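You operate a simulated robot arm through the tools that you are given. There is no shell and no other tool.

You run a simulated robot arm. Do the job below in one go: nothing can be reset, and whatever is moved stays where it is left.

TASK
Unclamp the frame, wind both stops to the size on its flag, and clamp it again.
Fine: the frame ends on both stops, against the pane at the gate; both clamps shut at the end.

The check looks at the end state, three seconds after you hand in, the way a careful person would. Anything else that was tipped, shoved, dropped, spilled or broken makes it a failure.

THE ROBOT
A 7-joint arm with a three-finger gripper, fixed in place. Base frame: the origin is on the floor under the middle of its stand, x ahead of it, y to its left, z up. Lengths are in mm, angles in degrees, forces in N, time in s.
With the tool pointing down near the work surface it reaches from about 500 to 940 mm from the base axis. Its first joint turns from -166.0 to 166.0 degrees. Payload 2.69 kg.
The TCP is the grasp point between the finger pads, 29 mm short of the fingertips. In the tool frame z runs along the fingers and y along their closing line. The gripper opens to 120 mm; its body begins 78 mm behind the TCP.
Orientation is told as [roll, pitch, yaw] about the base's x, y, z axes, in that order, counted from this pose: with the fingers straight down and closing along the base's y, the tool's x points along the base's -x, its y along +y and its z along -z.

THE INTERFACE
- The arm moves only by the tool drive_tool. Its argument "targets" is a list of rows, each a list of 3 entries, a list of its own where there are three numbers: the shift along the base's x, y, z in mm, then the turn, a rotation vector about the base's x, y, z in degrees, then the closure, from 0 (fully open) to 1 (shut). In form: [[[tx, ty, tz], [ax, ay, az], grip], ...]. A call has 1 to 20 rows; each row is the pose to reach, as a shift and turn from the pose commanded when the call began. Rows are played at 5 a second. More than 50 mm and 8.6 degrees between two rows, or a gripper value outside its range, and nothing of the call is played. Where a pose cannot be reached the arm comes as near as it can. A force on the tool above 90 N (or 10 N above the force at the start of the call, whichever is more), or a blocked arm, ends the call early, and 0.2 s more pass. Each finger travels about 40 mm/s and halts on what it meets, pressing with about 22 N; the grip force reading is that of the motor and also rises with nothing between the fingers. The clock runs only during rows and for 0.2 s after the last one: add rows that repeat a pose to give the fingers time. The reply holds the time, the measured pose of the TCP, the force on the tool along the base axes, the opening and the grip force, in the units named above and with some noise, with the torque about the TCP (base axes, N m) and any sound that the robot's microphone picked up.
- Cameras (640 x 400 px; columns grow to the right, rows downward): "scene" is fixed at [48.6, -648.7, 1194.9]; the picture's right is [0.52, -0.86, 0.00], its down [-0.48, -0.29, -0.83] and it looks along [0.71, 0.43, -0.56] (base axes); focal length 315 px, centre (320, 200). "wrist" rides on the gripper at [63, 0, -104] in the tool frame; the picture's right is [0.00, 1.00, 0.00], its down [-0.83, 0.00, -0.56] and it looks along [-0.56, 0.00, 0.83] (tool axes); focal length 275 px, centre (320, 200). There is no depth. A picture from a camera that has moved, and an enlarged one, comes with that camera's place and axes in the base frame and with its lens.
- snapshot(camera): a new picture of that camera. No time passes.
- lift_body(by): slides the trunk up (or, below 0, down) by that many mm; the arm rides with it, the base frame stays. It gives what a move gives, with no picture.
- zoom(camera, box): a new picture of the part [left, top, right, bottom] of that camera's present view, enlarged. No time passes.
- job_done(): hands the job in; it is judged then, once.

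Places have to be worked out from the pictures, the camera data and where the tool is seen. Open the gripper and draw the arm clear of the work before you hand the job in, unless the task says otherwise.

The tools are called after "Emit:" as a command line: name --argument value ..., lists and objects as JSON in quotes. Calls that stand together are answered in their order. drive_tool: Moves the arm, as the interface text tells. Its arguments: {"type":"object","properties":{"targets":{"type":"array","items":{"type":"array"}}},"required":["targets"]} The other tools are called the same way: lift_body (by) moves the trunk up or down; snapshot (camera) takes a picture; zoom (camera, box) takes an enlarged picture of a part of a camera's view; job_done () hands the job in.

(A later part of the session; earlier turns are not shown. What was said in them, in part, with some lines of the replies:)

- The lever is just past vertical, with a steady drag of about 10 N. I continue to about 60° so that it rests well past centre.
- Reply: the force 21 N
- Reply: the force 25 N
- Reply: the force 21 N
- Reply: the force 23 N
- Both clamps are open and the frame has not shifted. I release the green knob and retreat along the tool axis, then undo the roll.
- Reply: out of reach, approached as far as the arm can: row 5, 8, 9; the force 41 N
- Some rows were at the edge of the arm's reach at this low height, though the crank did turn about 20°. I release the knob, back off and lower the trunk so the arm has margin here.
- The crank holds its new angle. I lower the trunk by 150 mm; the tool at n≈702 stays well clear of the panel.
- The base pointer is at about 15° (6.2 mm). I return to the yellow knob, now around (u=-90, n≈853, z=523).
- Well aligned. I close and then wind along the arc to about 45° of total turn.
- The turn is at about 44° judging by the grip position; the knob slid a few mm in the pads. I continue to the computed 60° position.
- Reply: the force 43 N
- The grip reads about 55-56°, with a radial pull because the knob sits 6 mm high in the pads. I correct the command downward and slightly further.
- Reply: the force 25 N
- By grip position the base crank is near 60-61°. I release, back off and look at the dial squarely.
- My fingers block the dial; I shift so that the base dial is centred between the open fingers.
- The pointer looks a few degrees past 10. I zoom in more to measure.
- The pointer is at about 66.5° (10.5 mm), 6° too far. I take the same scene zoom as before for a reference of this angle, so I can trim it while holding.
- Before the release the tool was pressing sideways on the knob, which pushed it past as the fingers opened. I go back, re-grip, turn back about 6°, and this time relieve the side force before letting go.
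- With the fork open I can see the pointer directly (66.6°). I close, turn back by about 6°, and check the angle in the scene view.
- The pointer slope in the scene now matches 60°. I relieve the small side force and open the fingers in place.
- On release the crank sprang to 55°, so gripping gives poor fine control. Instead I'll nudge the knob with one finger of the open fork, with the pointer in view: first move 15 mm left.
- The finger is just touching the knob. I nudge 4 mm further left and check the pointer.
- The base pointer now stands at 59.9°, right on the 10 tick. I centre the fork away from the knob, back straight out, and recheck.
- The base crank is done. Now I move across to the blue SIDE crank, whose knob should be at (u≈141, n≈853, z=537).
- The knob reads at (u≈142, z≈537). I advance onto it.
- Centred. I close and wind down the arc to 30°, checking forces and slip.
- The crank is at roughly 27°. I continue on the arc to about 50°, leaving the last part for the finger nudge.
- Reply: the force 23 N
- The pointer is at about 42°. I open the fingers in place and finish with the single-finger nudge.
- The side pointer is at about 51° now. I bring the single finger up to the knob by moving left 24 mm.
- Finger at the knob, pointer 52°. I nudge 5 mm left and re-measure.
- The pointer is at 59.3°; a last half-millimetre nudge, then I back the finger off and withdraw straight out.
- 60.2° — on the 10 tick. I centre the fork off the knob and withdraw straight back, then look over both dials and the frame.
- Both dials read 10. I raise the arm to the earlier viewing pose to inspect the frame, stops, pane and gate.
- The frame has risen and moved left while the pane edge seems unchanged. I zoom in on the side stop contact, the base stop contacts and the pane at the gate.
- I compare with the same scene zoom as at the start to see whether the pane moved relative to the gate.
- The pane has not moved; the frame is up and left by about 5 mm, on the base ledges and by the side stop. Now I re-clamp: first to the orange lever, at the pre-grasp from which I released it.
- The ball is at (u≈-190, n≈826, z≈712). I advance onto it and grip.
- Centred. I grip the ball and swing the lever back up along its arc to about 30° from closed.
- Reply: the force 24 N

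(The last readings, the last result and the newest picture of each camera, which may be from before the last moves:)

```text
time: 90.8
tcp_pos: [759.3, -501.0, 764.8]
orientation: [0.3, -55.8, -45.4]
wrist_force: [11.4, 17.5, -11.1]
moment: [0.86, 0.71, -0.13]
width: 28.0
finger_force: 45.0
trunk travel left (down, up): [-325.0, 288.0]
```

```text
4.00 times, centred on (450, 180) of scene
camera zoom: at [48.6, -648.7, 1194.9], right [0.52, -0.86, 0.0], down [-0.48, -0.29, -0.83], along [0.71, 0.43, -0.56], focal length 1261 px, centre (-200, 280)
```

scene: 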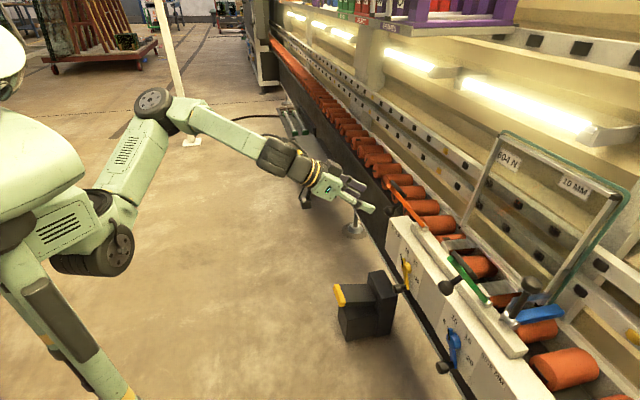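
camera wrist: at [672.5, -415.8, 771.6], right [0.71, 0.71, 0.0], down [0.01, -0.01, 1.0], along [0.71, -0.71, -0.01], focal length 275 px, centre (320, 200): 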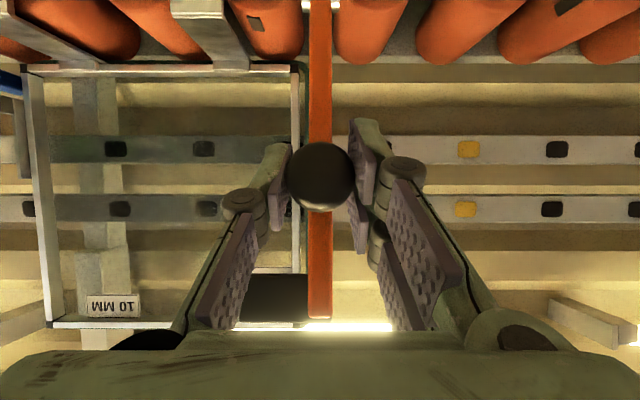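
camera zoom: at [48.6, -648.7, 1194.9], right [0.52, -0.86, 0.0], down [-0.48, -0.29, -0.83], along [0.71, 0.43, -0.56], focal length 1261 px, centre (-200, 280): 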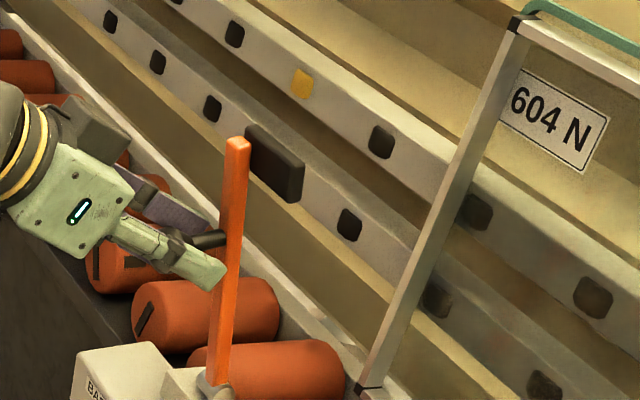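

A side force of 20 N says shift 2-3 mm left. I include that and continue to about 8° before closed.

Emit:
drive_tool --targets '[[[5, -2.5, 2.2], [0, 0, 0], 0.9], [[9.6, -6.2, 4.4], [0, 0, 0], 0.9], [[13.6, -10.4, 6.2], [0, 0, 0], 0.9], [[17.7, -14.5, 7.9], [0, 0, 0], 0.9], [[21.8, -18.7, 9.2], [0, 0, 0], 0.9], [[25.9, -22.9, 10.3], [0, 0, 0], 0.9], [[30.1, -27.2, 11.1], [0, 0, 0], 0.9], [[34.3, -31.5, 11.7], [0, 0, 0], 0.9], [[38.5, -35.8, 12], [0, 0, 0], 0.9], [[42.7, -40, 12.1], [0, 0, 0], 0.9], [[45.2, -42.6, 11.9], [0, 0, 0], 0.9], [[45.2, -42.6, 11.9], [0, 0, 0], 0.9]]'

Emit:
snapshot --camera "wrist"

Emit:
zoom --camera "scene" --box '[370, 130, 530, 230]'

```text
time: 93.3
tcp_pos: [803.0, -545.8, 776.6]
orientation: [0.2, -55.7, -45.5]
wrist_force: [5.4, 17.4, -12.9]
moment: [0.78, 0.8, -0.16]
width: 28.0
finger_force: 44.6
trunk travel left (down, up): [-325.0, 288.0]
```

```text
taken
camera wrist: at [716.8, -459.5, 784.1], right [0.71, 0.7, 0.0], down [0.01, 0.0, 1.0], along [0.7, -0.71, -0.01], focal length 275 px, centre (320, 200)
```

wrist: 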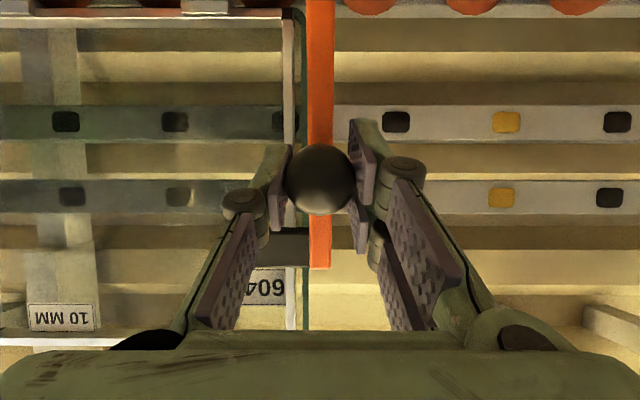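

```text
4.00 times, centred on (450, 180) of scene
camera zoom: at [48.6, -648.7, 1194.9], right [0.52, -0.86, 0.0], down [-0.48, -0.29, -0.83], along [0.71, 0.43, -0.56], focal length 1261 px, centre (-200, 280)
```

zoom: 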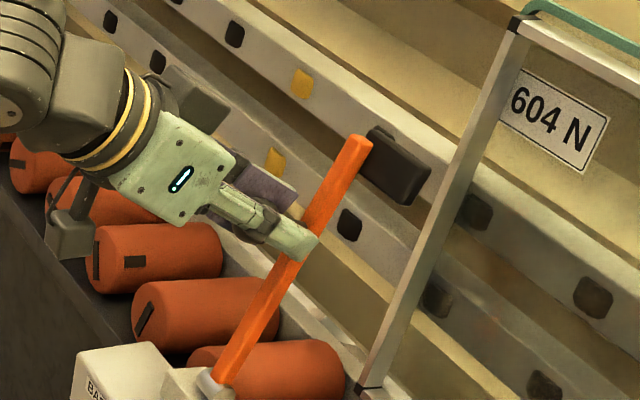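

About 18 mm of travel remain. I continue slowly to the recorded closed position.

Emit:
drive_tool --targets '[[[2.8, -2.2, 0], [0, 0, 0], 0.9], [[5.3, -4.7, -0.3], [0, 0, 0], 0.9], [[7.8, -7.3, -0.7], [0, 0, 0], 0.9], [[10.3, -9.8, -1.1], [0, 0, 0], 0.9], [[12.3, -11.9, -1.5], [0, 0, 0], 0.9], [[14, -13.6, -1.9], [0, 0, 0], 0.9], [[14, -13.6, -1.9], [0, 0, 0], 0.9]]'

Emit:
snapshot --camera "wrist"

Emit:
zoom --camera "scene" --box '[370, 130, 530, 230]'

```text
time: 95.0
tcp_pos: [816.7, -559.9, 775.0]
orientation: [0.2, -55.7, -45.5]
wrist_force: [5.8, 18.8, -12.6]
moment: [0.73, 0.89, -0.21]
width: 28.0
finger_force: 44.9
trunk travel left (down, up): [-325.0, 288.0]
```

```text
taken
camera wrist: at [730.4, -473.3, 781.6], right [0.71, 0.71, 0.0], down [0.01, 0.0, 1.0], along [0.71, -0.71, -0.01], focal length 275 px, centre (320, 200)
```

wrist: 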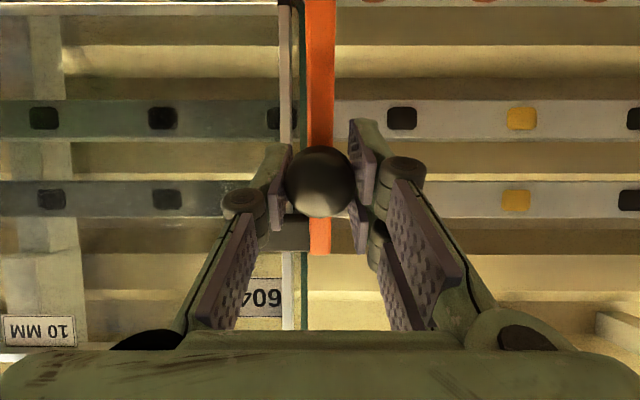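

```text
4.00 times, centred on (450, 180) of scene
camera zoom: at [48.6, -648.7, 1194.9], right [0.52, -0.86, 0.0], down [-0.48, -0.29, -0.83], along [0.71, 0.43, -0.56], focal length 1261 px, centre (-200, 280)
```

zoom: 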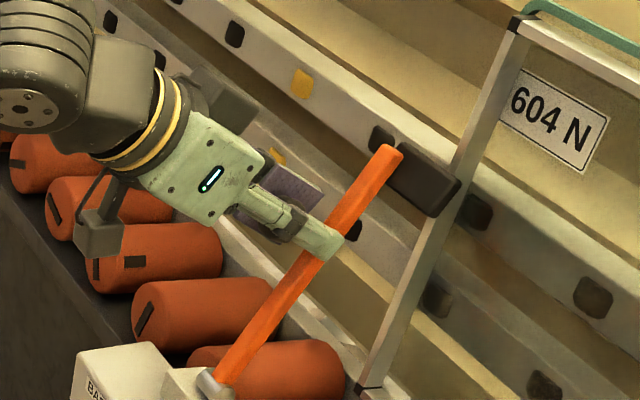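

The lever tip is still about 6 mm short of its original shut position. I push on in small steps until it seats.

Emit:
drive_tool --targets '[[[1.4, -1.4, -0.3], [0, 0, 0], 0.9], [[2.8, -2.9, -0.6], [0, 0, 0], 0.9], [[4.2, -4.3, -0.9], [0, 0, 0], 0.9], [[4.2, -4.3, -0.9], [0, 0, 0], 0.9]]'

Emit:
zoom --camera "scene" --box '[370, 130, 530, 230]'

Emit:
snapshot --camera "wrist"

```text
time: 96.0
tcp_pos: [820.6, -563.1, 773.8]
orientation: [0.2, -55.7, -45.5]
wrist_force: [-12.8, 33.4, -16.2]
moment: [-0.21, 0.06, 0.06]
width: 28.0
finger_force: 45.3
trunk travel left (down, up): [-325.0, 288.0]
```

```text
4.00 times, centred on (450, 180) of scene
camera zoom: at [48.6, -648.7, 1194.9], right [0.52, -0.86, 0.0], down [-0.48, -0.29, -0.83], along [0.71, 0.43, -0.56], focal length 1261 px, centre (-200, 280)
```

zoom: 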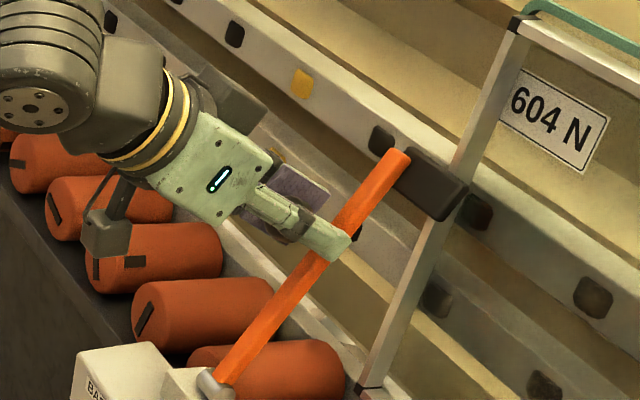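

```text
taken
camera wrist: at [734.2, -477.1, 780.8], right [0.71, 0.7, 0.0], down [0.01, -0.01, 1.0], along [0.7, -0.71, -0.01], focal length 275 px, centre (320, 200)
```

wrist: 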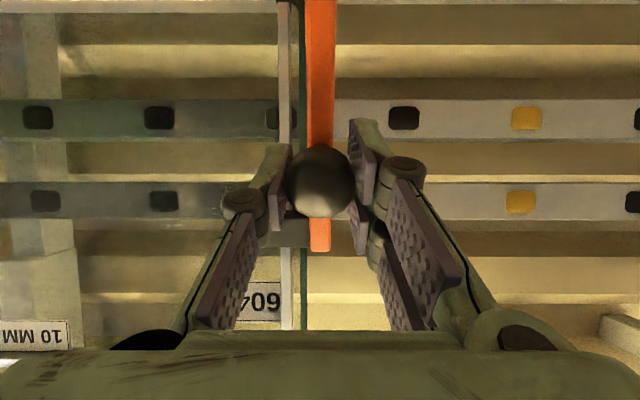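

The lever is back at its original shut picture and the force rose to 33 N: it has seated. I open the fingers, back off, and check that it stays shut.

Emit:
drive_tool --targets '[[[0, 0, 0], [0, 0, 0], 0.8], [[0, 0, 0], [0, 0, 0], 0.6], [[0, 0, 0], [0, 0, 0], 0.45], [[0, 0, 0], [0, 0, 0], 0.42], [[-14, 14.4, 14], [0, 0, 0], 0.42], [[-28, 28.8, 28], [0, 0, 0], 0.42], [[-42, 43, 42], [0, 0, 0], 0.42], [[-60, 61.3, 56], [0, 0, 0], 0.42], [[-60, 61.3, 56], [0, 0, 0], 0.42]]'

Emit:
zoom --camera "scene" --box '[370, 130, 530, 230]'

Emit:
snapshot --camera "wrist"

```text
time: 98.0
tcp_pos: [758.2, -502.6, 832.3]
orientation: [0.1, -55.9, -45.6]
wrist_force: [0.6, 0.4, -0.2]
moment: [-0.04, -0.02, 0.02]
width: 69.7
finger_force: 0.1
trunk travel left (down, up): [-325.0, 288.0]
```

```text
4.00 times, centred on (450, 180) of scene
camera zoom: at [48.6, -648.7, 1194.9], right [0.52, -0.86, 0.0], down [-0.48, -0.29, -0.83], along [0.71, 0.43, -0.56], focal length 1261 px, centre (-200, 280)
```

zoom: 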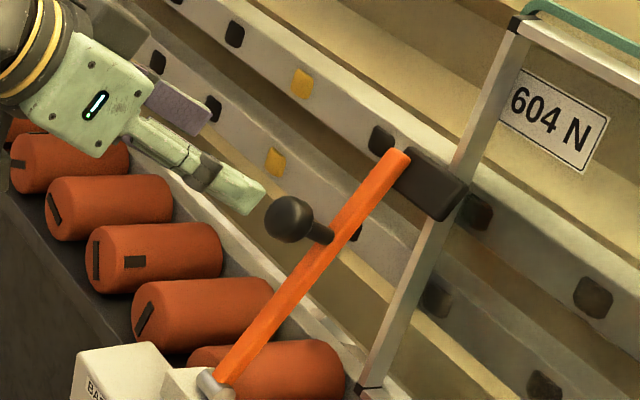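

```text
taken
camera wrist: at [672.9, -416.7, 838.6], right [0.71, 0.7, 0.0], down [0.0, 0.0, 1.0], along [0.7, -0.71, 0.0], focal length 275 px, centre (320, 200)
```

wrist: 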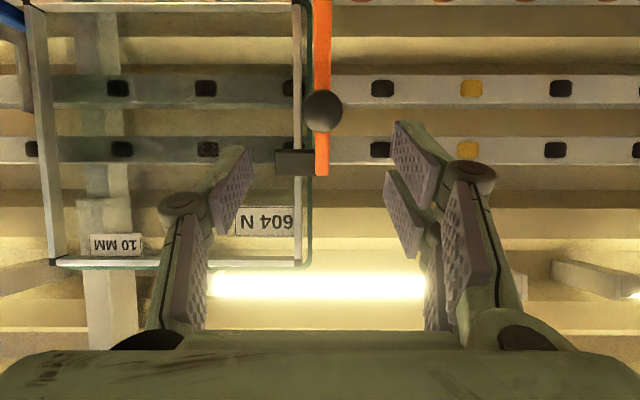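

The orange clamp is shut and holding. I move back and across to the pre-grasp for the green lever, adding the 20° roll again.

Emit:
drive_tool --targets '[[[-26, 27, 0], [0, 0, 0], 0.42], [[-52, 54, -5], [0, 0, 0], 0.42], [[-78, 80, -10], [0, 0, 0], 0.42], [[-103, 105, -17], [0, 0, 0], 0.42], [[-134, 74.5, -25], [0, 0, 0], 0.42], [[-165, 44, -33], [0, 0, 0], 0.42], [[-196, 13.5, -41], [0, 0, 0], 0.42], [[-227, -17, -49], [0, 0, 0], 0.42], [[-258, -47.4, -58], [0, 0, 0], 0.42], [[-288, -77.6, -67], [0, 0, 0], 0.42], [[-288, -77.6, -67], [-3.9, 4, 3.7], 0.42], [[-288, -77.6, -67], [-7.8, 8, 7.5], 0.42], [[-288, -77.6, -67], [-11.6, 11.85, 11.2], 0.42], [[-288, -77.6, -67], [-11.6, 11.85, 11.2], 0.42]]'

Emit:
snapshot --camera "wrist"

Emit:
snapshot --camera "scene"

```text
time: 101.0
tcp_pos: [472.4, -580.6, 765.1]
orientation: [-26.8, -51.0, -12.4]
wrist_force: [0.5, 0.4, -0.2]
moment: [0.01, 0.04, -0.04]
width: 69.5
finger_force: 0.2
trunk travel left (down, up): [-325.0, 288.0]
```

```text
taken
camera wrist: at [372.0, -511.0, 774.9], right [0.53, 0.8, -0.29], down [0.19, 0.22, 0.96], along [0.83, -0.56, -0.03], focal length 275 px, centre (320, 200)
```

wrist: 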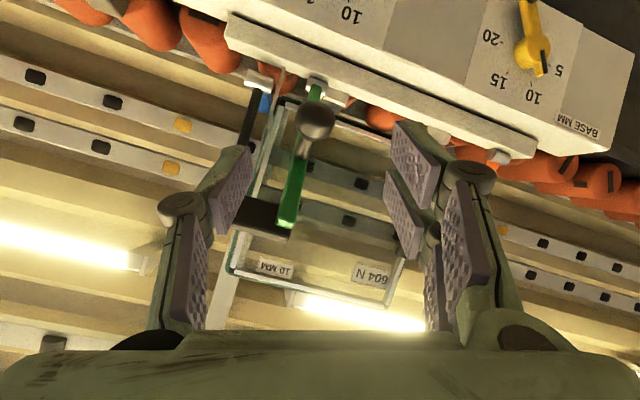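

```text
taken
```

scene: 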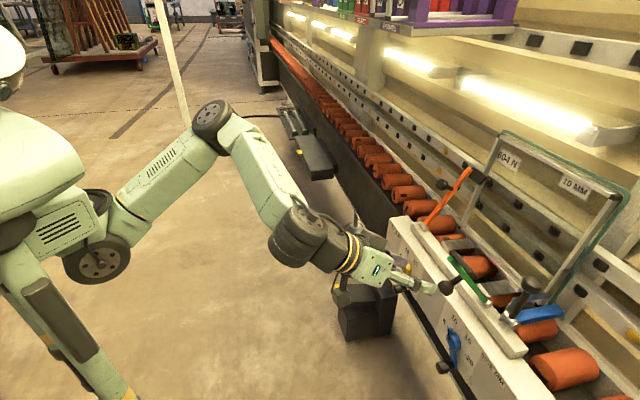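

The green ball is at (u≈71.5, n≈826, z≈713). I advance onto it.

Emit:
drive_tool --targets '[[[13.6, -14.9, -13], [0, 0, 0], 0.42], [[27.2, -29.8, -26], [0, 0, 0], 0.42], [[40.8, -44.7, -39], [0, 0, 0], 0.42], [[54.4, -59.6, -53], [0, 0, 0], 0.42], [[54.4, -59.6, -53], [0, 0, 0], 0.42]]'

Emit:
snapshot --camera "wrist"

```text
time: 102.2
tcp_pos: [528.1, -643.1, 710.6]
orientation: [-26.7, -51.0, -12.6]
wrist_force: [0.1, -0.8, 0.0]
moment: [-0.03, 0.02, 0.0]
width: 69.7
finger_force: 0.0
trunk travel left (down, up): [-325.0, 288.0]
```

```text
taken
camera wrist: at [426.4, -572.8, 721.3], right [0.53, 0.8, -0.29], down [0.19, 0.22, 0.96], along [0.82, -0.56, -0.03], focal length 275 px, centre (320, 200)
```

wrist: 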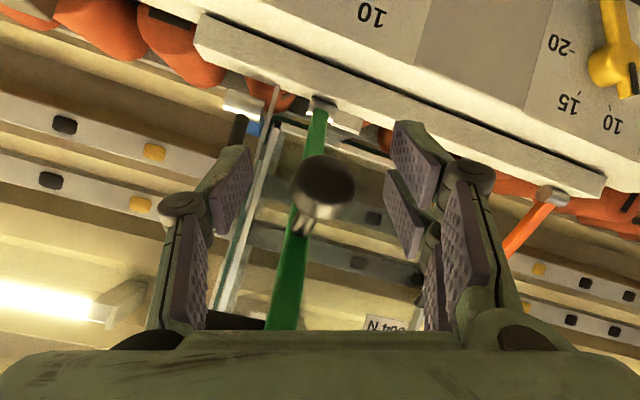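

Perfectly centred. I grip and swing the green lever up along its arc to about 35° from closed.

Emit:
drive_tool --targets '[[[0, 0, 0], [0, 0, 0], 0.6], [[0, 0, 0], [0, 0, 0], 0.75], [[0, 0, 0], [0, 0, 0], 0.9], [[0, 0, 0], [0, 0, 0], 0.9], [[0, 0, 0], [0, 0, 0], 0.9], [[2.2, -2.3, 5], [0, 0, 0], 0.9], [[4.6, -4.7, 10], [0, 0, 0], 0.9], [[7.1, -7.3, 14.8], [0, 0, 0], 0.9], [[9.8, -10, 19.5], [0, 0, 0], 0.9], [[12.6, -12.9, 23.9], [0, 0, 0], 0.9], [[15.6, -15.9, 28.2], [0, 0, 0], 0.9], [[18.7, -19.1, 32.3], [0, 0, 0], 0.9], [[21.9, -22.4, 36.2], [0, 0, 0], 0.9], [[25.2, -25.8, 39.9], [0, 0, 0], 0.9], [[28.6, -29.2, 43.4], [0, 0, 0], 0.9], [[32.2, -32.9, 46.7], [0, 0, 0], 0.9], [[35.8, -36.6, 49.8], [0, 0, 0], 0.9], [[39.5, -40.4, 52.6], [0, 0, 0], 0.9], [[43.3, -44.2, 55.2], [0, 0, 0], 0.9], [[43.3, -44.2, 55.2], [0, 0, 0], 0.9]]'

Emit:
snapshot --camera "wrist"

Emit:
zoom --camera "scene" --box '[420, 200, 580, 300]'

```text
time: 106.3
tcp_pos: [571.2, -683.3, 765.6]
orientation: [-26.6, -51.1, -12.5]
wrist_force: [3.7, 11.4, -10.0]
moment: [0.89, 0.74, -0.78]
width: 31.4
finger_force: 44.7
trunk travel left (down, up): [-325.0, 288.0]
```

```text
taken
camera wrist: at [470.7, -614.6, 776.9], right [0.53, 0.8, -0.29], down [0.19, 0.22, 0.96], along [0.83, -0.56, -0.03], focal length 275 px, centre (320, 200)
```

wrist: 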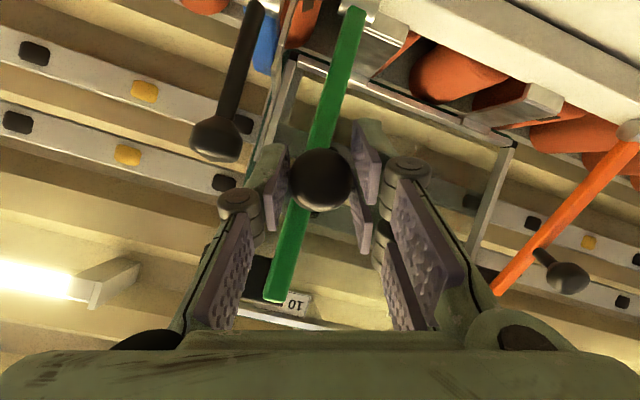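

```text
4.00 times, centred on (500, 250) of scene
camera zoom: at [48.6, -648.7, 1194.9], right [0.52, -0.86, 0.0], down [-0.48, -0.29, -0.83], along [0.71, 0.43, -0.56], focal length 1261 px, centre (-400, 0)
```

zoom: 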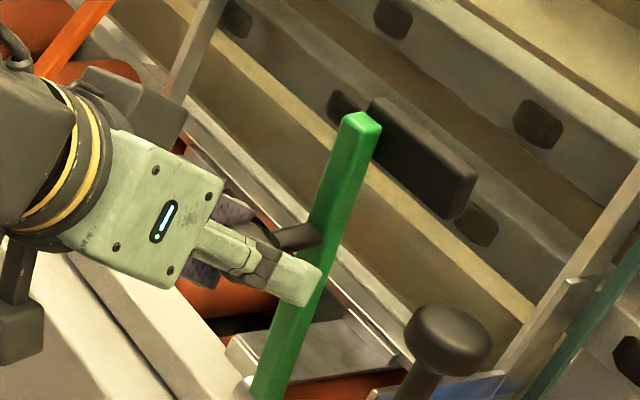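

Good swing, low forces. I continue to about 8° before closed, watching the clearance to the gate knob.

Emit:
drive_tool --targets '[[[4.5, -3, 2.2], [0, 0, 0], 0.9], [[8.8, -7, 4.4], [0, 0, 0], 0.9], [[12.9, -11.1, 6.2], [0, 0, 0], 0.9], [[16.9, -15.2, 7.9], [0, 0, 0], 0.9], [[21, -19.5, 9.2], [0, 0, 0], 0.9], [[25.1, -23.7, 10.3], [0, 0, 0], 0.9], [[29.3, -28, 11.1], [0, 0, 0], 0.9], [[33.5, -32.2, 11.7], [0, 0, 0], 0.9], [[37.7, -36.5, 12], [0, 0, 0], 0.9], [[41.9, -40.8, 12.1], [0, 0, 0], 0.9], [[44.4, -43.4, 11.9], [0, 0, 0], 0.9], [[44.4, -43.4, 11.9], [0, 0, 0], 0.9]]'

Emit:
snapshot --camera "wrist"

Emit:
zoom --camera "scene" --box '[440, 190, 600, 290]'

```text
time: 109.0
tcp_pos: [615.1, -728.4, 778.6]
orientation: [-26.8, -51.2, -12.4]
wrist_force: [2.8, 7.5, -1.3]
moment: [0.38, 0.59, -1.02]
width: 29.2
finger_force: 45.2
trunk travel left (down, up): [-325.0, 288.0]
```

```text
taken
camera wrist: at [515.3, -658.0, 788.9], right [0.53, 0.8, -0.29], down [0.19, 0.22, 0.96], along [0.83, -0.56, -0.03], focal length 275 px, centre (320, 200)
```

wrist: 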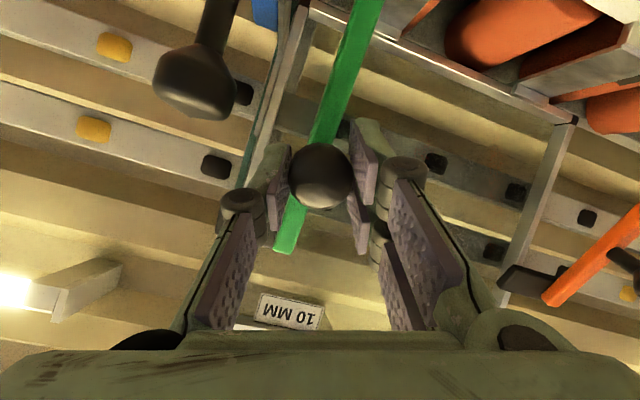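

```text
4.00 times, centred on (520, 240) of scene
camera zoom: at [48.6, -648.7, 1194.9], right [0.52, -0.86, 0.0], down [-0.48, -0.29, -0.83], along [0.71, 0.43, -0.56], focal length 1261 px, centre (-480, 40)
```

zoom: 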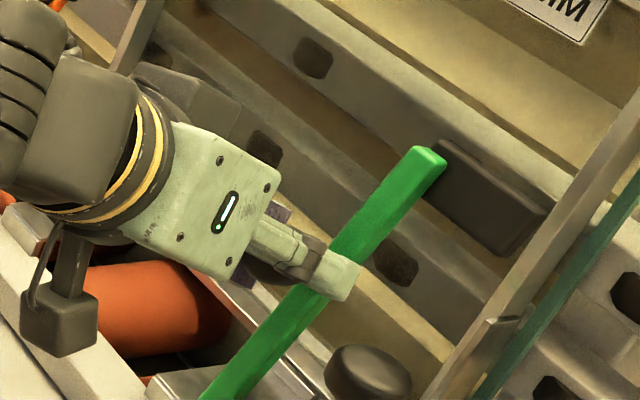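

The tip still has some 25 mm to go. I continue slowly toward the shut position.

Emit:
drive_tool --targets '[[[2.4, -2.5, -0.2], [0, 0, 0], 0.9], [[4.9, -5, -0.6], [0, 0, 0], 0.9], [[7.4, -7.5, -1.0], [0, 0, 0], 0.9], [[9.8, -10, -1.5], [0, 0, 0], 0.9], [[11.9, -12.1, -1.9], [0, 0, 0], 0.9], [[13.3, -13.6, -2.3], [0, 0, 0], 0.9], [[13.3, -13.6, -2.3], [0, 0, 0], 0.9]]'

Emit:
snapshot --camera "wrist"

Emit:
zoom --camera "scene" --box '[440, 190, 600, 290]'

```text
time: 110.5
tcp_pos: [628.7, -740.8, 777.5]
orientation: [-26.8, -51.2, -12.4]
wrist_force: [6.8, 10.5, 0.7]
moment: [0.56, 0.62, -0.73]
width: 28.3
finger_force: 44.9
trunk travel left (down, up): [-325.0, 288.0]
```

```text
taken
camera wrist: at [528.7, -671.3, 786.9], right [0.53, 0.8, -0.29], down [0.19, 0.22, 0.96], along [0.83, -0.56, -0.03], focal length 275 px, centre (320, 200)
```

wrist: 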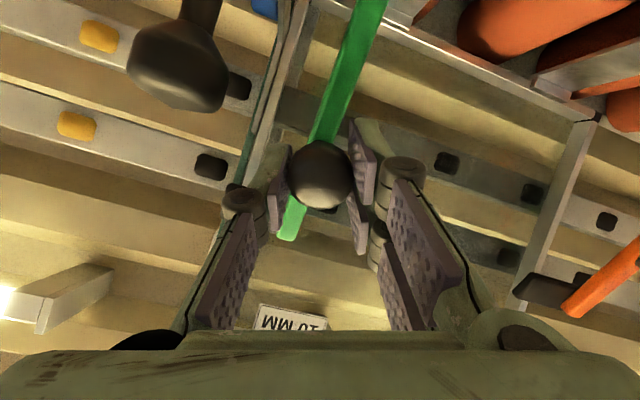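

```text
4.00 times, centred on (520, 240) of scene
camera zoom: at [48.6, -648.7, 1194.9], right [0.52, -0.86, 0.0], down [-0.48, -0.29, -0.83], along [0.71, 0.43, -0.56], focal length 1261 px, centre (-480, 40)
```

zoom: 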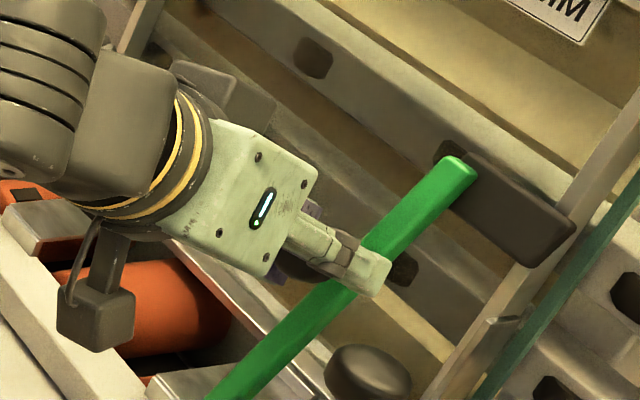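

Very near shut (tip within a pixel or two of the original), but no contact force yet. I press a few more millimetres.

Emit:
drive_tool --targets '[[[1.0, -1.1, -0.4], [0, 0, 0], 0.9], [[2.1, -2.1, -0.8], [0, 0, 0], 0.9], [[2.1, -2.1, -0.8], [0, 0, 0], 0.9]]'

Emit:
zoom --camera "scene" --box '[440, 190, 600, 290]'

```text
time: 111.3
tcp_pos: [628.9, -741.3, 776.1]
orientation: [-26.8, -51.1, -12.5]
wrist_force: [-8.9, 35.6, -0.5]
moment: [0.25, 0.01, -0.38]
width: 28.1
finger_force: 45.4
trunk travel left (down, up): [-325.0, 288.0]
```

```text
4.00 times, centred on (520, 240) of scene
camera zoom: at [48.6, -648.7, 1194.9], right [0.52, -0.86, 0.0], down [-0.48, -0.29, -0.83], along [0.71, 0.43, -0.56], focal length 1261 px, centre (-480, 40)
```

zoom: 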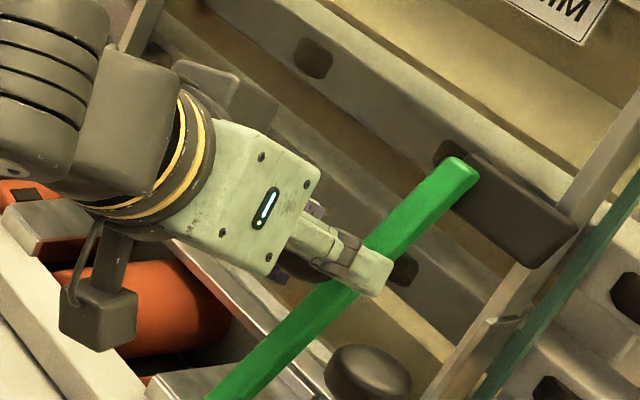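

The force rose to about 32 N: the green clamp is seated. I open to 48 mm only (gate knob nearby) and back out along the same path I used before.

Emit:
drive_tool --targets '[[[0, 0, 0], [0, 0, 0], 0.8], [[0, 0, 0], [0, 0, 0], 0.7], [[0, 0, 0], [0, 0, 0], 0.6], [[0, 0, 0], [0, 0, 0], 0.6], [[-11.3, 11.4, 9], [0, 0, 0], 0.6], [[-22.6, 22.8, 18], [0, 0, 0], 0.6], [[-34, 34.2, 27], [0, 0, 0], 0.6], [[-45.3, 45.5, 36], [0, 0, 0], 0.6], [[-64, 64.8, 48], [0, 0, 0], 0.6], [[-85, 86, 56], [3.9, -4, -3.7], 0.6], [[-106, 107, 56], [7.8, -8, -7.5], 0.6], [[-127, 128, 56], [11.6, -11.85, -11.2], 0.6], [[-148, 150, 56], [11.6, -11.85, -11.2], 0.6], [[-148, 150, 56], [11.6, -11.85, -11.2], 0.6]]'

Emit:
snapshot --camera "wrist"

Emit:
snapshot --camera "scene"

```text
time: 114.3
tcp_pos: [482.6, -594.9, 829.5]
orientation: [0.2, -56.0, -45.6]
wrist_force: [-0.1, 0.3, -0.8]
moment: [-0.01, 0.0, -0.02]
width: 48.1
finger_force: 0.0
trunk travel left (down, up): [-325.0, 288.0]
```

```text
taken
camera wrist: at [396.6, -508.2, 838.1], right [0.71, 0.7, 0.0], down [0.0, 0.0, 1.0], along [0.7, -0.71, 0.0], focal length 275 px, centre (320, 200)
```

wrist: 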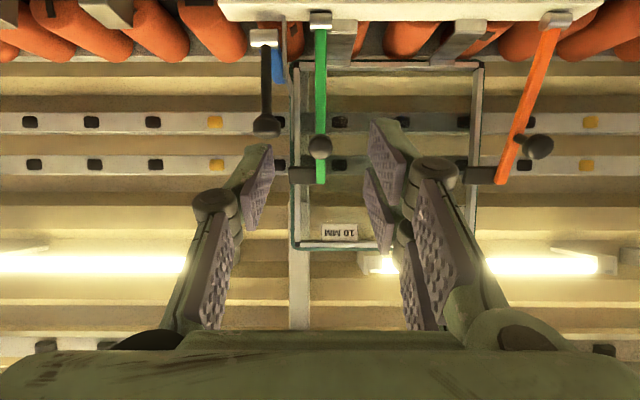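

```text
taken
```

scene: 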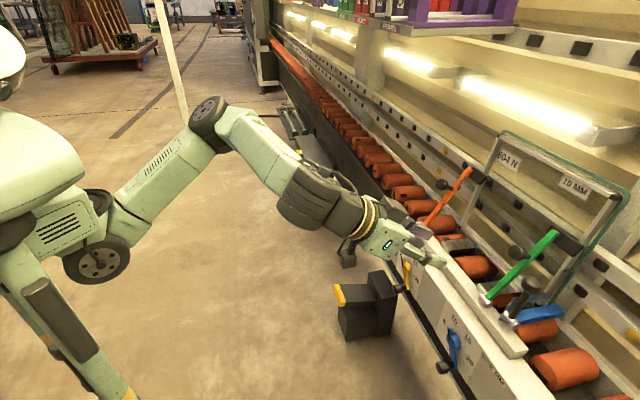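

Both clamps look shut. I move to the central viewing pose with the gripper open to verify the clamps, frame, stops, pane and gate.

Emit:
drive_tool --targets '[[[8, 22, -5], [0, 0, 0], 0.4], [[30, 45, -14], [0, 0, 0], 0.2], [[55, 75, -26], [0, 0, 0], 0], [[80, 107, -40], [0, 0, 0], 0], [[80, 107, -40], [0, 0, 0], 0]]'

Emit:
snapshot --camera "wrist"

Emit:
zoom --camera "wrist" --box '[130, 40, 290, 140]'

Emit:
zoom --camera "wrist" --box '[330, 40, 490, 140]'

Emit:
zoom --camera "wrist" --box '[180, 140, 280, 280]'

Emit:
zoom --camera "wrist" --box '[330, 130, 490, 280]'

Emit:
zoom --camera "scene" --box '[460, 220, 620, 320]'

Emit:
zoom --camera "scene" --box '[390, 150, 550, 250]'

```text
time: 115.5
tcp_pos: [561.3, -486.5, 789.8]
orientation: [0.1, -56.0, -45.6]
wrist_force: [0.3, 0.0, 0.1]
moment: [-0.02, 0.0, 0.01]
width: 120.0
finger_force: 0.0
trunk travel left (down, up): [-325.0, 288.0]
```

```text
taken
camera wrist: at [476.2, -401.4, 797.5], right [0.71, 0.7, 0.0], down [0.0, 0.0, 1.0], along [0.7, -0.71, 0.0], focal length 275 px, centre (320, 200)
```

wrist: 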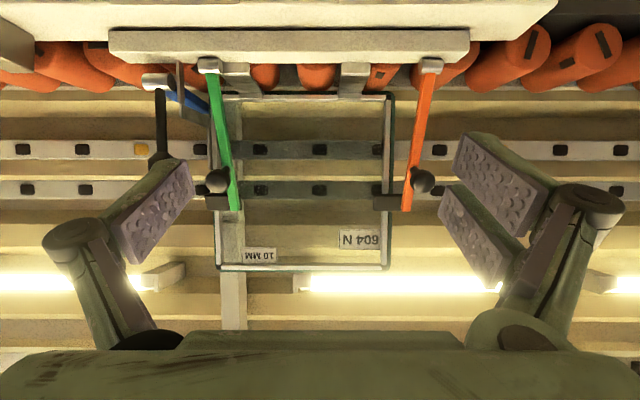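

```text
4.00 times, centred on (210, 90) of wrist
camera zoom: at [476.2, -401.4, 797.5], right [0.71, 0.7, 0.0], down [0.0, 0.0, 1.0], along [0.7, -0.71, 0.0], focal length 1101 px, centre (760, 640)
```

zoom: 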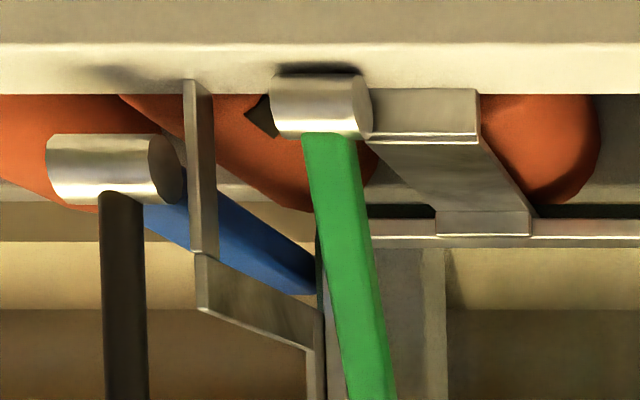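

```text
4.00 times, centred on (410, 90) of wrist
camera zoom: at [476.2, -401.4, 797.5], right [0.71, 0.7, 0.0], down [0.0, 0.0, 1.0], along [0.7, -0.71, 0.0], focal length 1101 px, centre (-40, 640)
```

zoom: 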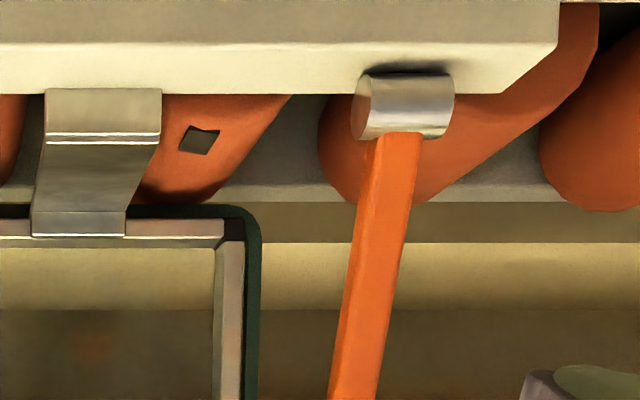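

```text
2.86 times, centred on (230, 210) of wrist
camera zoom: at [476.2, -401.4, 797.5], right [0.71, 0.7, 0.0], down [0.0, 0.0, 1.0], along [0.7, -0.71, 0.0], focal length 786 px, centre (577, 171)
```

zoom: 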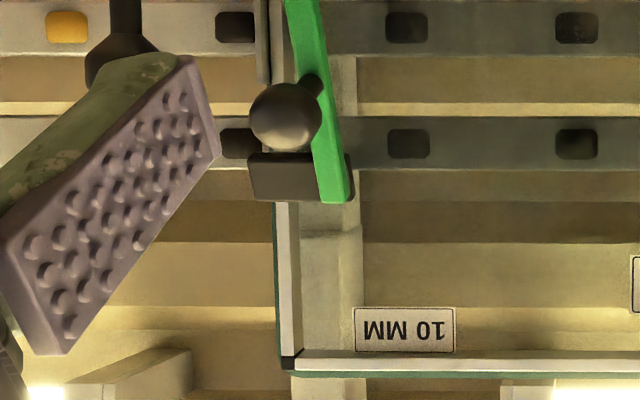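

```text
2.67 times, centred on (410, 205) of wrist
camera zoom: at [476.2, -401.4, 797.5], right [0.71, 0.7, 0.0], down [0.0, 0.0, 1.0], along [0.7, -0.71, 0.0], focal length 734 px, centre (80, 187)
```

zoom: 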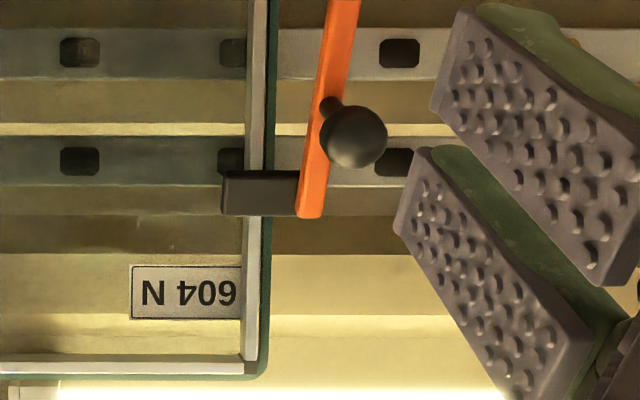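

```text
4.00 times, centred on (540, 270) of scene
camera zoom: at [48.6, -648.7, 1194.9], right [0.52, -0.86, 0.0], down [-0.48, -0.29, -0.83], along [0.71, 0.43, -0.56], focal length 1261 px, centre (-560, -80)
```

zoom: 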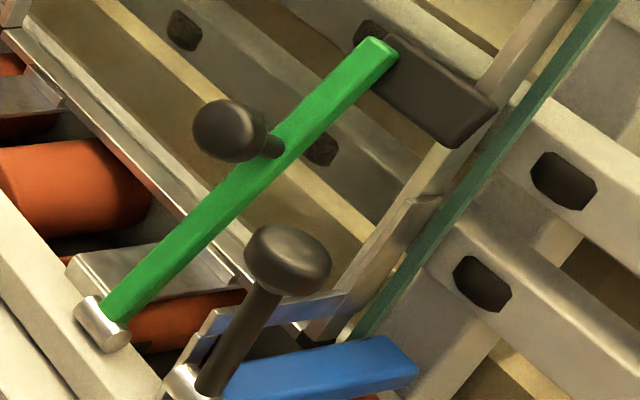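

```text
4.00 times, centred on (470, 200) of scene
camera zoom: at [48.6, -648.7, 1194.9], right [0.52, -0.86, 0.0], down [-0.48, -0.29, -0.83], along [0.71, 0.43, -0.56], focal length 1261 px, centre (-280, 200)
```

zoom: 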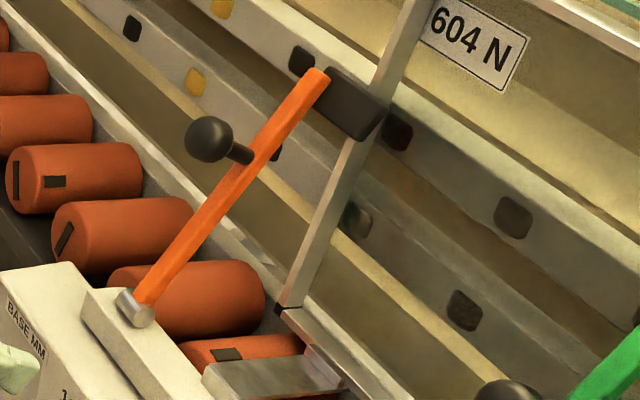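

Clamps, gate and pane match the starting picture. I zoom on the side stop contact and, finally, recheck both dials.

Emit:
zoom --camera "wrist" --box '[195, 100, 235, 160]'

Emit:
zoom --camera "wrist" --box '[205, 70, 285, 110]'

Emit:
zoom --camera "wrist" --box '[330, 75, 410, 115]'

Emit:
zoom --camera "scene" --box '[540, 255, 590, 305]'

Emit:
zoom --camera "scene" --box '[395, 240, 425, 270]'

Emit:
zoom --camera "scene" --box '[440, 320, 470, 350]'

```text
6.67 times, centred on (215, 130) of wrist
camera zoom: at [476.2, -401.4, 797.5], right [0.71, 0.7, 0.0], down [0.0, 0.0, 1.0], along [0.7, -0.71, 0.0], focal length 1835 px, centre (1020, 667)
```

zoom: 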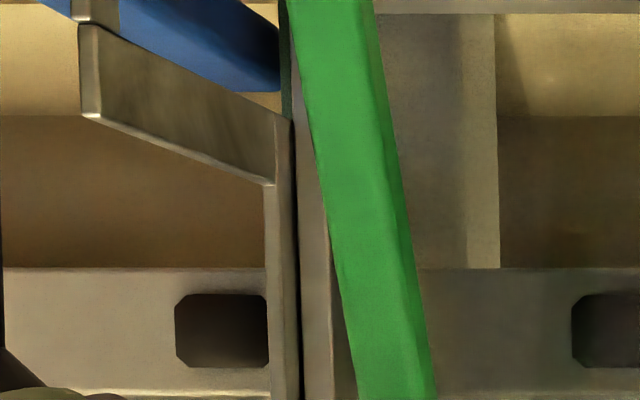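

```text
8.00 times, centred on (245, 90) of wrist
camera zoom: at [476.2, -401.4, 797.5], right [0.71, 0.7, 0.0], down [0.0, 0.0, 1.0], along [0.7, -0.71, 0.0], focal length 2202 px, centre (920, 1080)
```

zoom: 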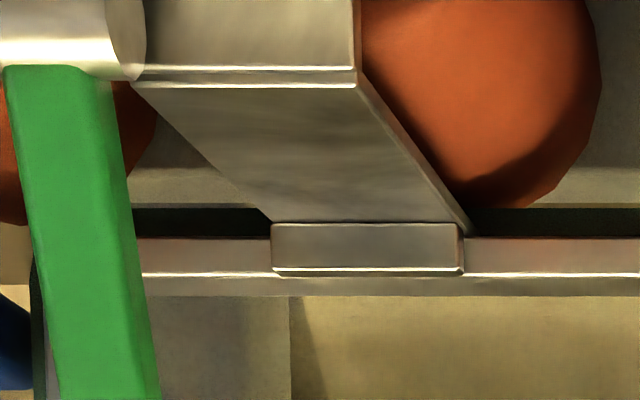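

```text
8.00 times, centred on (370, 95) of wrist
camera zoom: at [476.2, -401.4, 797.5], right [0.71, 0.7, 0.0], down [0.0, 0.0, 1.0], along [0.7, -0.71, 0.0], focal length 2202 px, centre (-80, 1040)
```

zoom: 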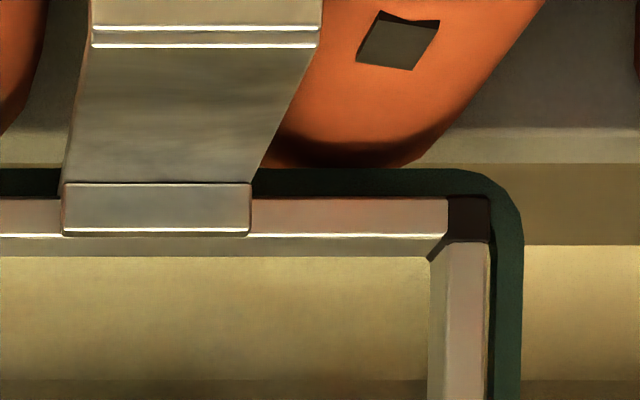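

```text
8.00 times, centred on (565, 280) of scene
camera zoom: at [48.6, -648.7, 1194.9], right [0.52, -0.86, 0.0], down [-0.48, -0.29, -0.83], along [0.71, 0.43, -0.56], focal length 2523 px, centre (-1640, -440)
```

zoom: 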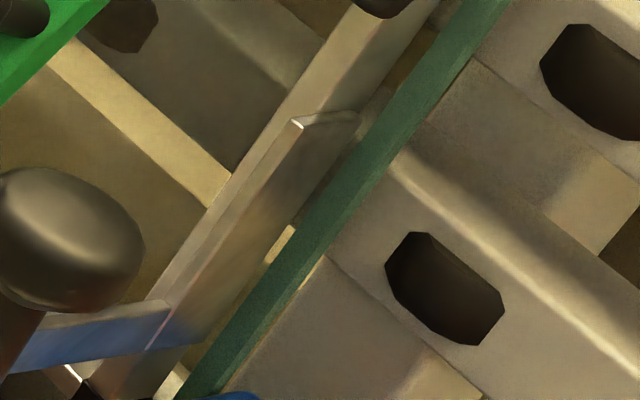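

```text
13.33 times, centred on (410, 255) of scene
camera zoom: at [48.6, -648.7, 1194.9], right [0.52, -0.86, 0.0], down [-0.48, -0.29, -0.83], along [0.71, 0.43, -0.56], focal length 4204 px, centre (-880, -533)
```

zoom: 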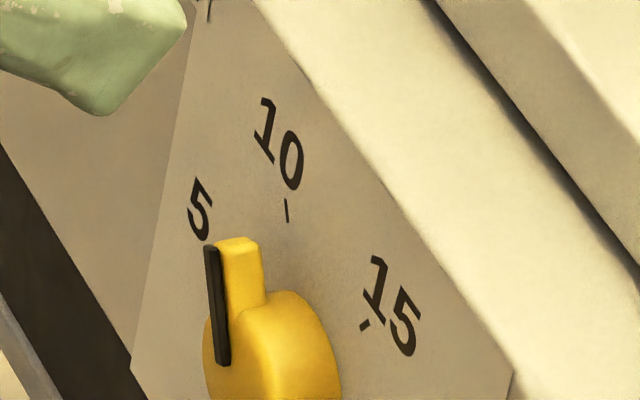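

```text
13.33 times, centred on (455, 335) of scene
camera zoom: at [48.6, -648.7, 1194.9], right [0.52, -0.86, 0.0], down [-0.48, -0.29, -0.83], along [0.71, 0.43, -0.56], focal length 4204 px, centre (-1480, -1600)
```

zoom: 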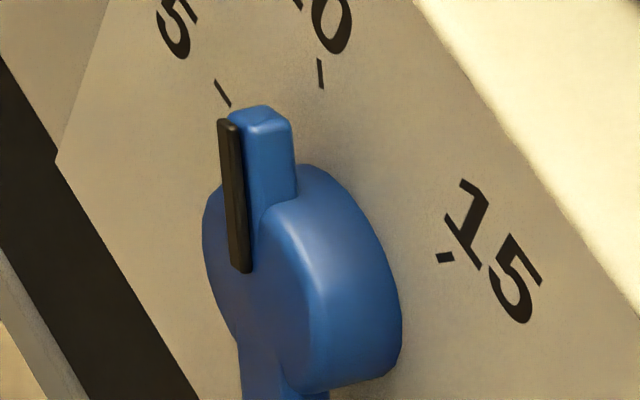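

The dials read 10. To judge the side-stop contact properly I move the camera straight in front of the stop plate (u≈105).

Emit:
drive_tool --targets '[[[-24, -23.5, -17], [0, 0, 0], 0], [[-48, -47, -34], [0, 0, 0], 0], [[-71, -70, -51], [0, 0, 0], 0], [[-95, -93, -68], [0, 0, 0], 0], [[-118.4, -116, -85], [0, 0, 0], 0], [[-118.4, -116, -85], [0, 0, 0], 0]]'

Emit:
snapshot --camera "wrist"

Emit:
zoom --camera "wrist" --box '[295, 160, 345, 240]'

```text
time: 117.0
tcp_pos: [444.9, -602.5, 705.2]
orientation: [0.0, -56.1, -45.6]
wrist_force: [-0.3, 0.2, 0.6]
moment: [0.01, -0.02, -0.01]
width: 119.8
finger_force: 0.1
trunk travel left (down, up): [-325.0, 288.0]
```

```text
taken
camera wrist: at [358.3, -516.1, 712.5], right [0.71, 0.7, 0.0], down [0.01, 0.0, 1.0], along [0.7, -0.71, 0.0], focal length 275 px, centre (320, 200)
```

wrist: 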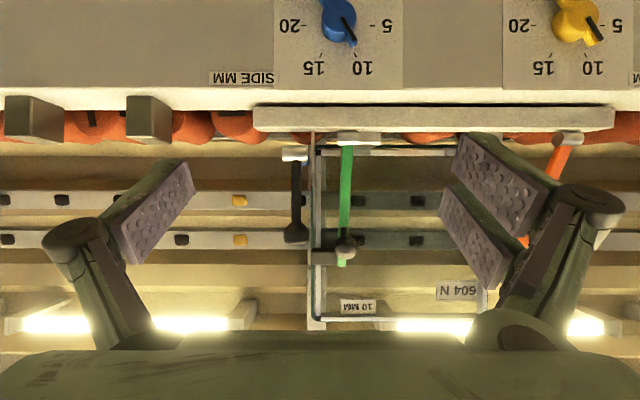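

```text
5.00 times, centred on (320, 200) of wrist
camera zoom: at [358.3, -516.1, 712.5], right [0.71, 0.7, 0.0], down [0.01, 0.0, 1.0], along [0.7, -0.71, 0.0], focal length 1376 px, centre (320, 200)
```

zoom: 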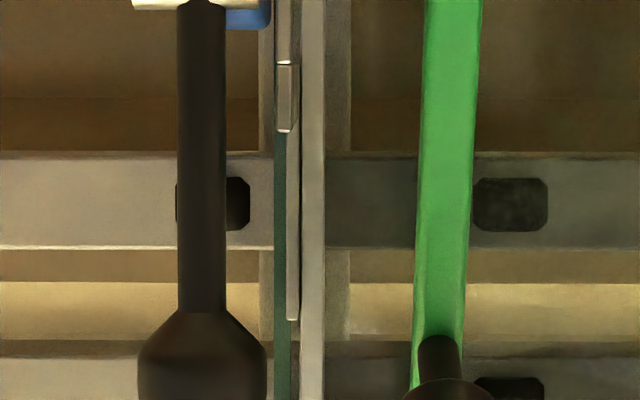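

Emit:
zoom --camera "wrist" --box '[308, 165, 328, 195]'

Emit:
zoom --camera "wrist" --box '[308, 195, 328, 230]'

Emit:
zoom --camera "wrist" --box '[300, 130, 350, 165]'

Emit:
zoom --camera "wrist" --box '[270, 0, 410, 88]'

Emit:
zoom --camera "wrist" --box '[500, 0, 640, 88]'

```text
13.33 times, centred on (318, 180) of wrist
camera zoom: at [358.3, -516.1, 712.5], right [0.71, 0.7, 0.0], down [0.01, 0.0, 1.0], along [0.7, -0.71, 0.0], focal length 3670 px, centre (347, 467)
```

zoom: 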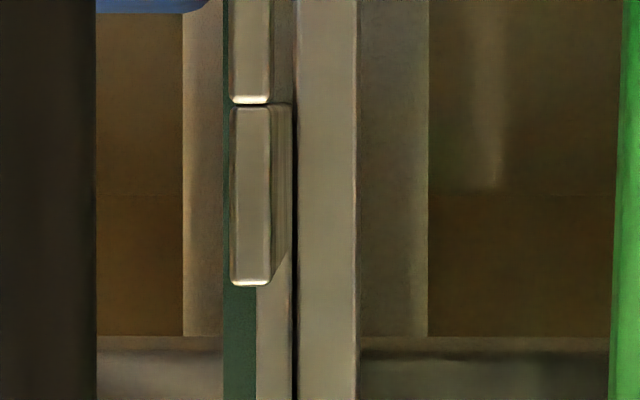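

```text
11.43 times, centred on (318, 212) of wrist
camera zoom: at [358.3, -516.1, 712.5], right [0.71, 0.7, 0.0], down [0.01, 0.0, 1.0], along [0.7, -0.71, 0.0], focal length 3146 px, centre (343, 57)
```

zoom: 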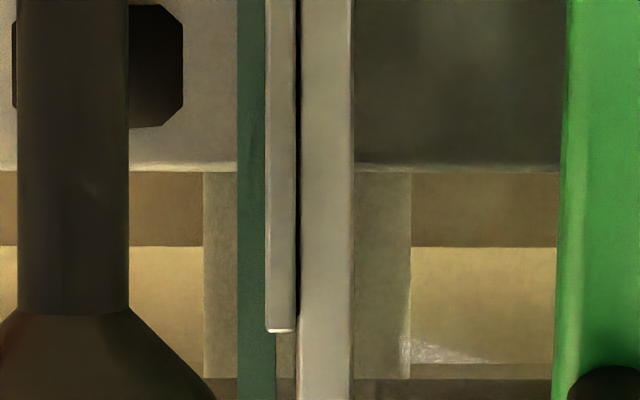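

```text
11.43 times, centred on (325, 148) of wrist
camera zoom: at [358.3, -516.1, 712.5], right [0.71, 0.7, 0.0], down [0.01, 0.0, 1.0], along [0.7, -0.71, 0.0], focal length 3146 px, centre (263, 800)
```

zoom: 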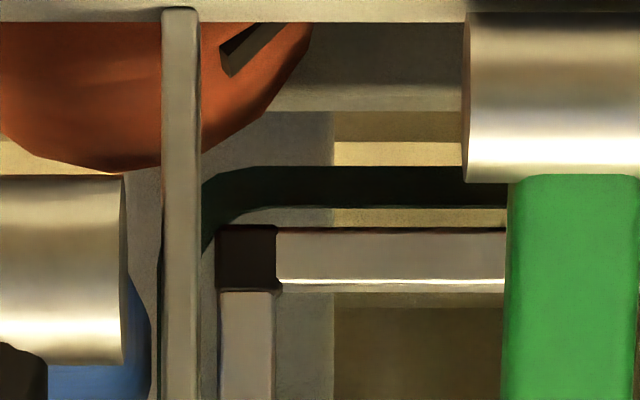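

```text
4.55 times, centred on (340, 44) of wrist
camera zoom: at [358.3, -516.1, 712.5], right [0.71, 0.7, 0.0], down [0.01, 0.0, 1.0], along [0.7, -0.71, 0.0], focal length 1251 px, centre (229, 909)
```

zoom: 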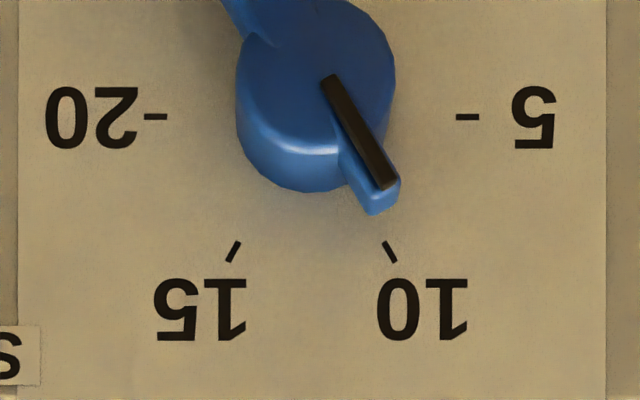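

```text
4.55 times, centred on (570, 44) of wrist
camera zoom: at [358.3, -516.1, 712.5], right [0.71, 0.7, 0.0], down [0.01, 0.0, 1.0], along [0.7, -0.71, 0.0], focal length 1251 px, centre (-816, 909)
```

zoom: 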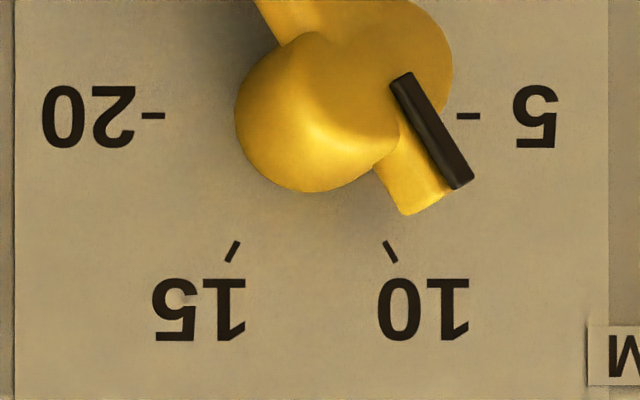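

Everything checks out: the plate touches the frame upright (only a bevel line between them), the frame sits level on both base ledges, and the pointers read 61° and 59.5° (10 mm each). I draw the open gripper well clear of the work.

Emit:
drive_tool --targets '[[[-22, 22, 20], [0, 0, 0], 0], [[-44, 45, 40], [0, 0, 0], 0], [[-66, 67, 60], [0, 0, 0], 0], [[-88, 90, 80], [0, 0, 0], 0], [[-110, 112, 100], [0, 0, 0], 0], [[-110, 112, 120], [0, 0, 0], 0], [[-110, 112, 120], [0, 0, 0], 0]]'

Emit:
snapshot --camera "scene"

Emit:
snapshot --camera "wrist"

Emit:
zoom --camera "scene" --box '[380, 120, 640, 400]'

```text
time: 118.5
tcp_pos: [332.7, -489.2, 825.9]
orientation: [0.1, -56.1, -45.6]
wrist_force: [-0.4, -1.1, 0.3]
moment: [0.01, 0.0, 0.0]
width: 119.9
finger_force: 0.1
trunk travel left (down, up): [-325.0, 288.0]
```

```text
taken
```

scene: 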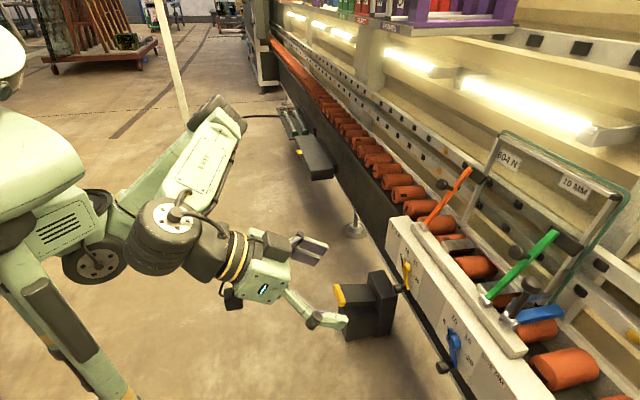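

```text
taken
camera wrist: at [246.6, -404.4, 832.9], right [0.71, 0.7, 0.0], down [0.01, 0.0, 1.0], along [0.7, -0.71, 0.0], focal length 275 px, centre (320, 200)
```

wrist: 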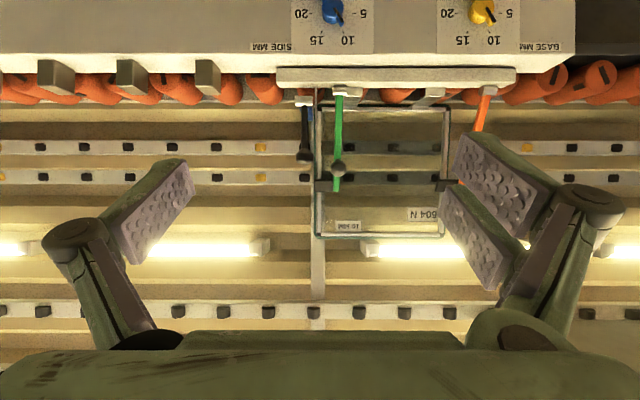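

```text
1.43 times, centred on (510, 260) of scene
camera zoom: at [48.6, -648.7, 1194.9], right [0.52, -0.86, 0.0], down [-0.48, -0.29, -0.83], along [0.71, 0.43, -0.56], focal length 450 px, centre (49, 114)
```

zoom: 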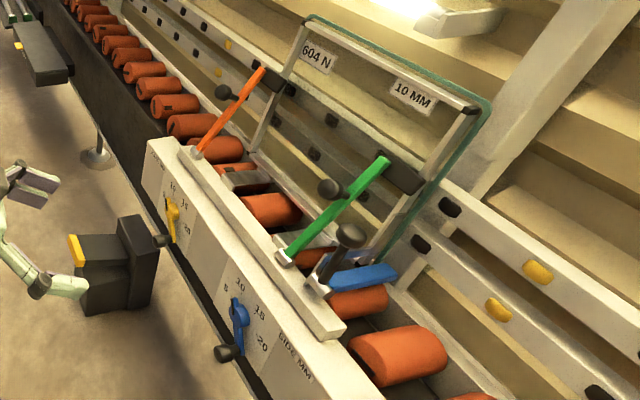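

The arm is clear with the gripper open. Both clamps are shut on the frame, both stops read 10, and the gate and pane are where they started, so I hand the job in.

Emit:
job_done

```text
The job is handed in.
```

The job is handed in. Both stops are wound to 10 mm, the size on the frame's flag, and both clamps are shut on the frame again.

- **Stops:** The last dial readings were within about 0.1 mm of the 10 mark on both BASE and SIDE. The BASE stop overshot to about 10.5 mm at one point, and I brought it back to 10.
- **Frame:** It moved up and to the left by about 5 mm. It sits level on both base ledges. At the side stop the pictures show a dark line of at most 0.7 mm between the stop plate and the frame. I took this as the bevelled edges touching rather than a gap, but I could not rule out a few tenths of a millimetre.
- **Clamps:** Both levers match their starting positions in the pictures, and each gave a clear rise in force when it seated.
- **Pane and gate:** I did not touch the gate. Neither the pane nor the gate moved compared with the pictures from the start.
- **Arm:** The gripper is open and drawn clear of the work. The trunk is 150 mm lower than at the start, because the cranks were at the edge of the arm's reach.
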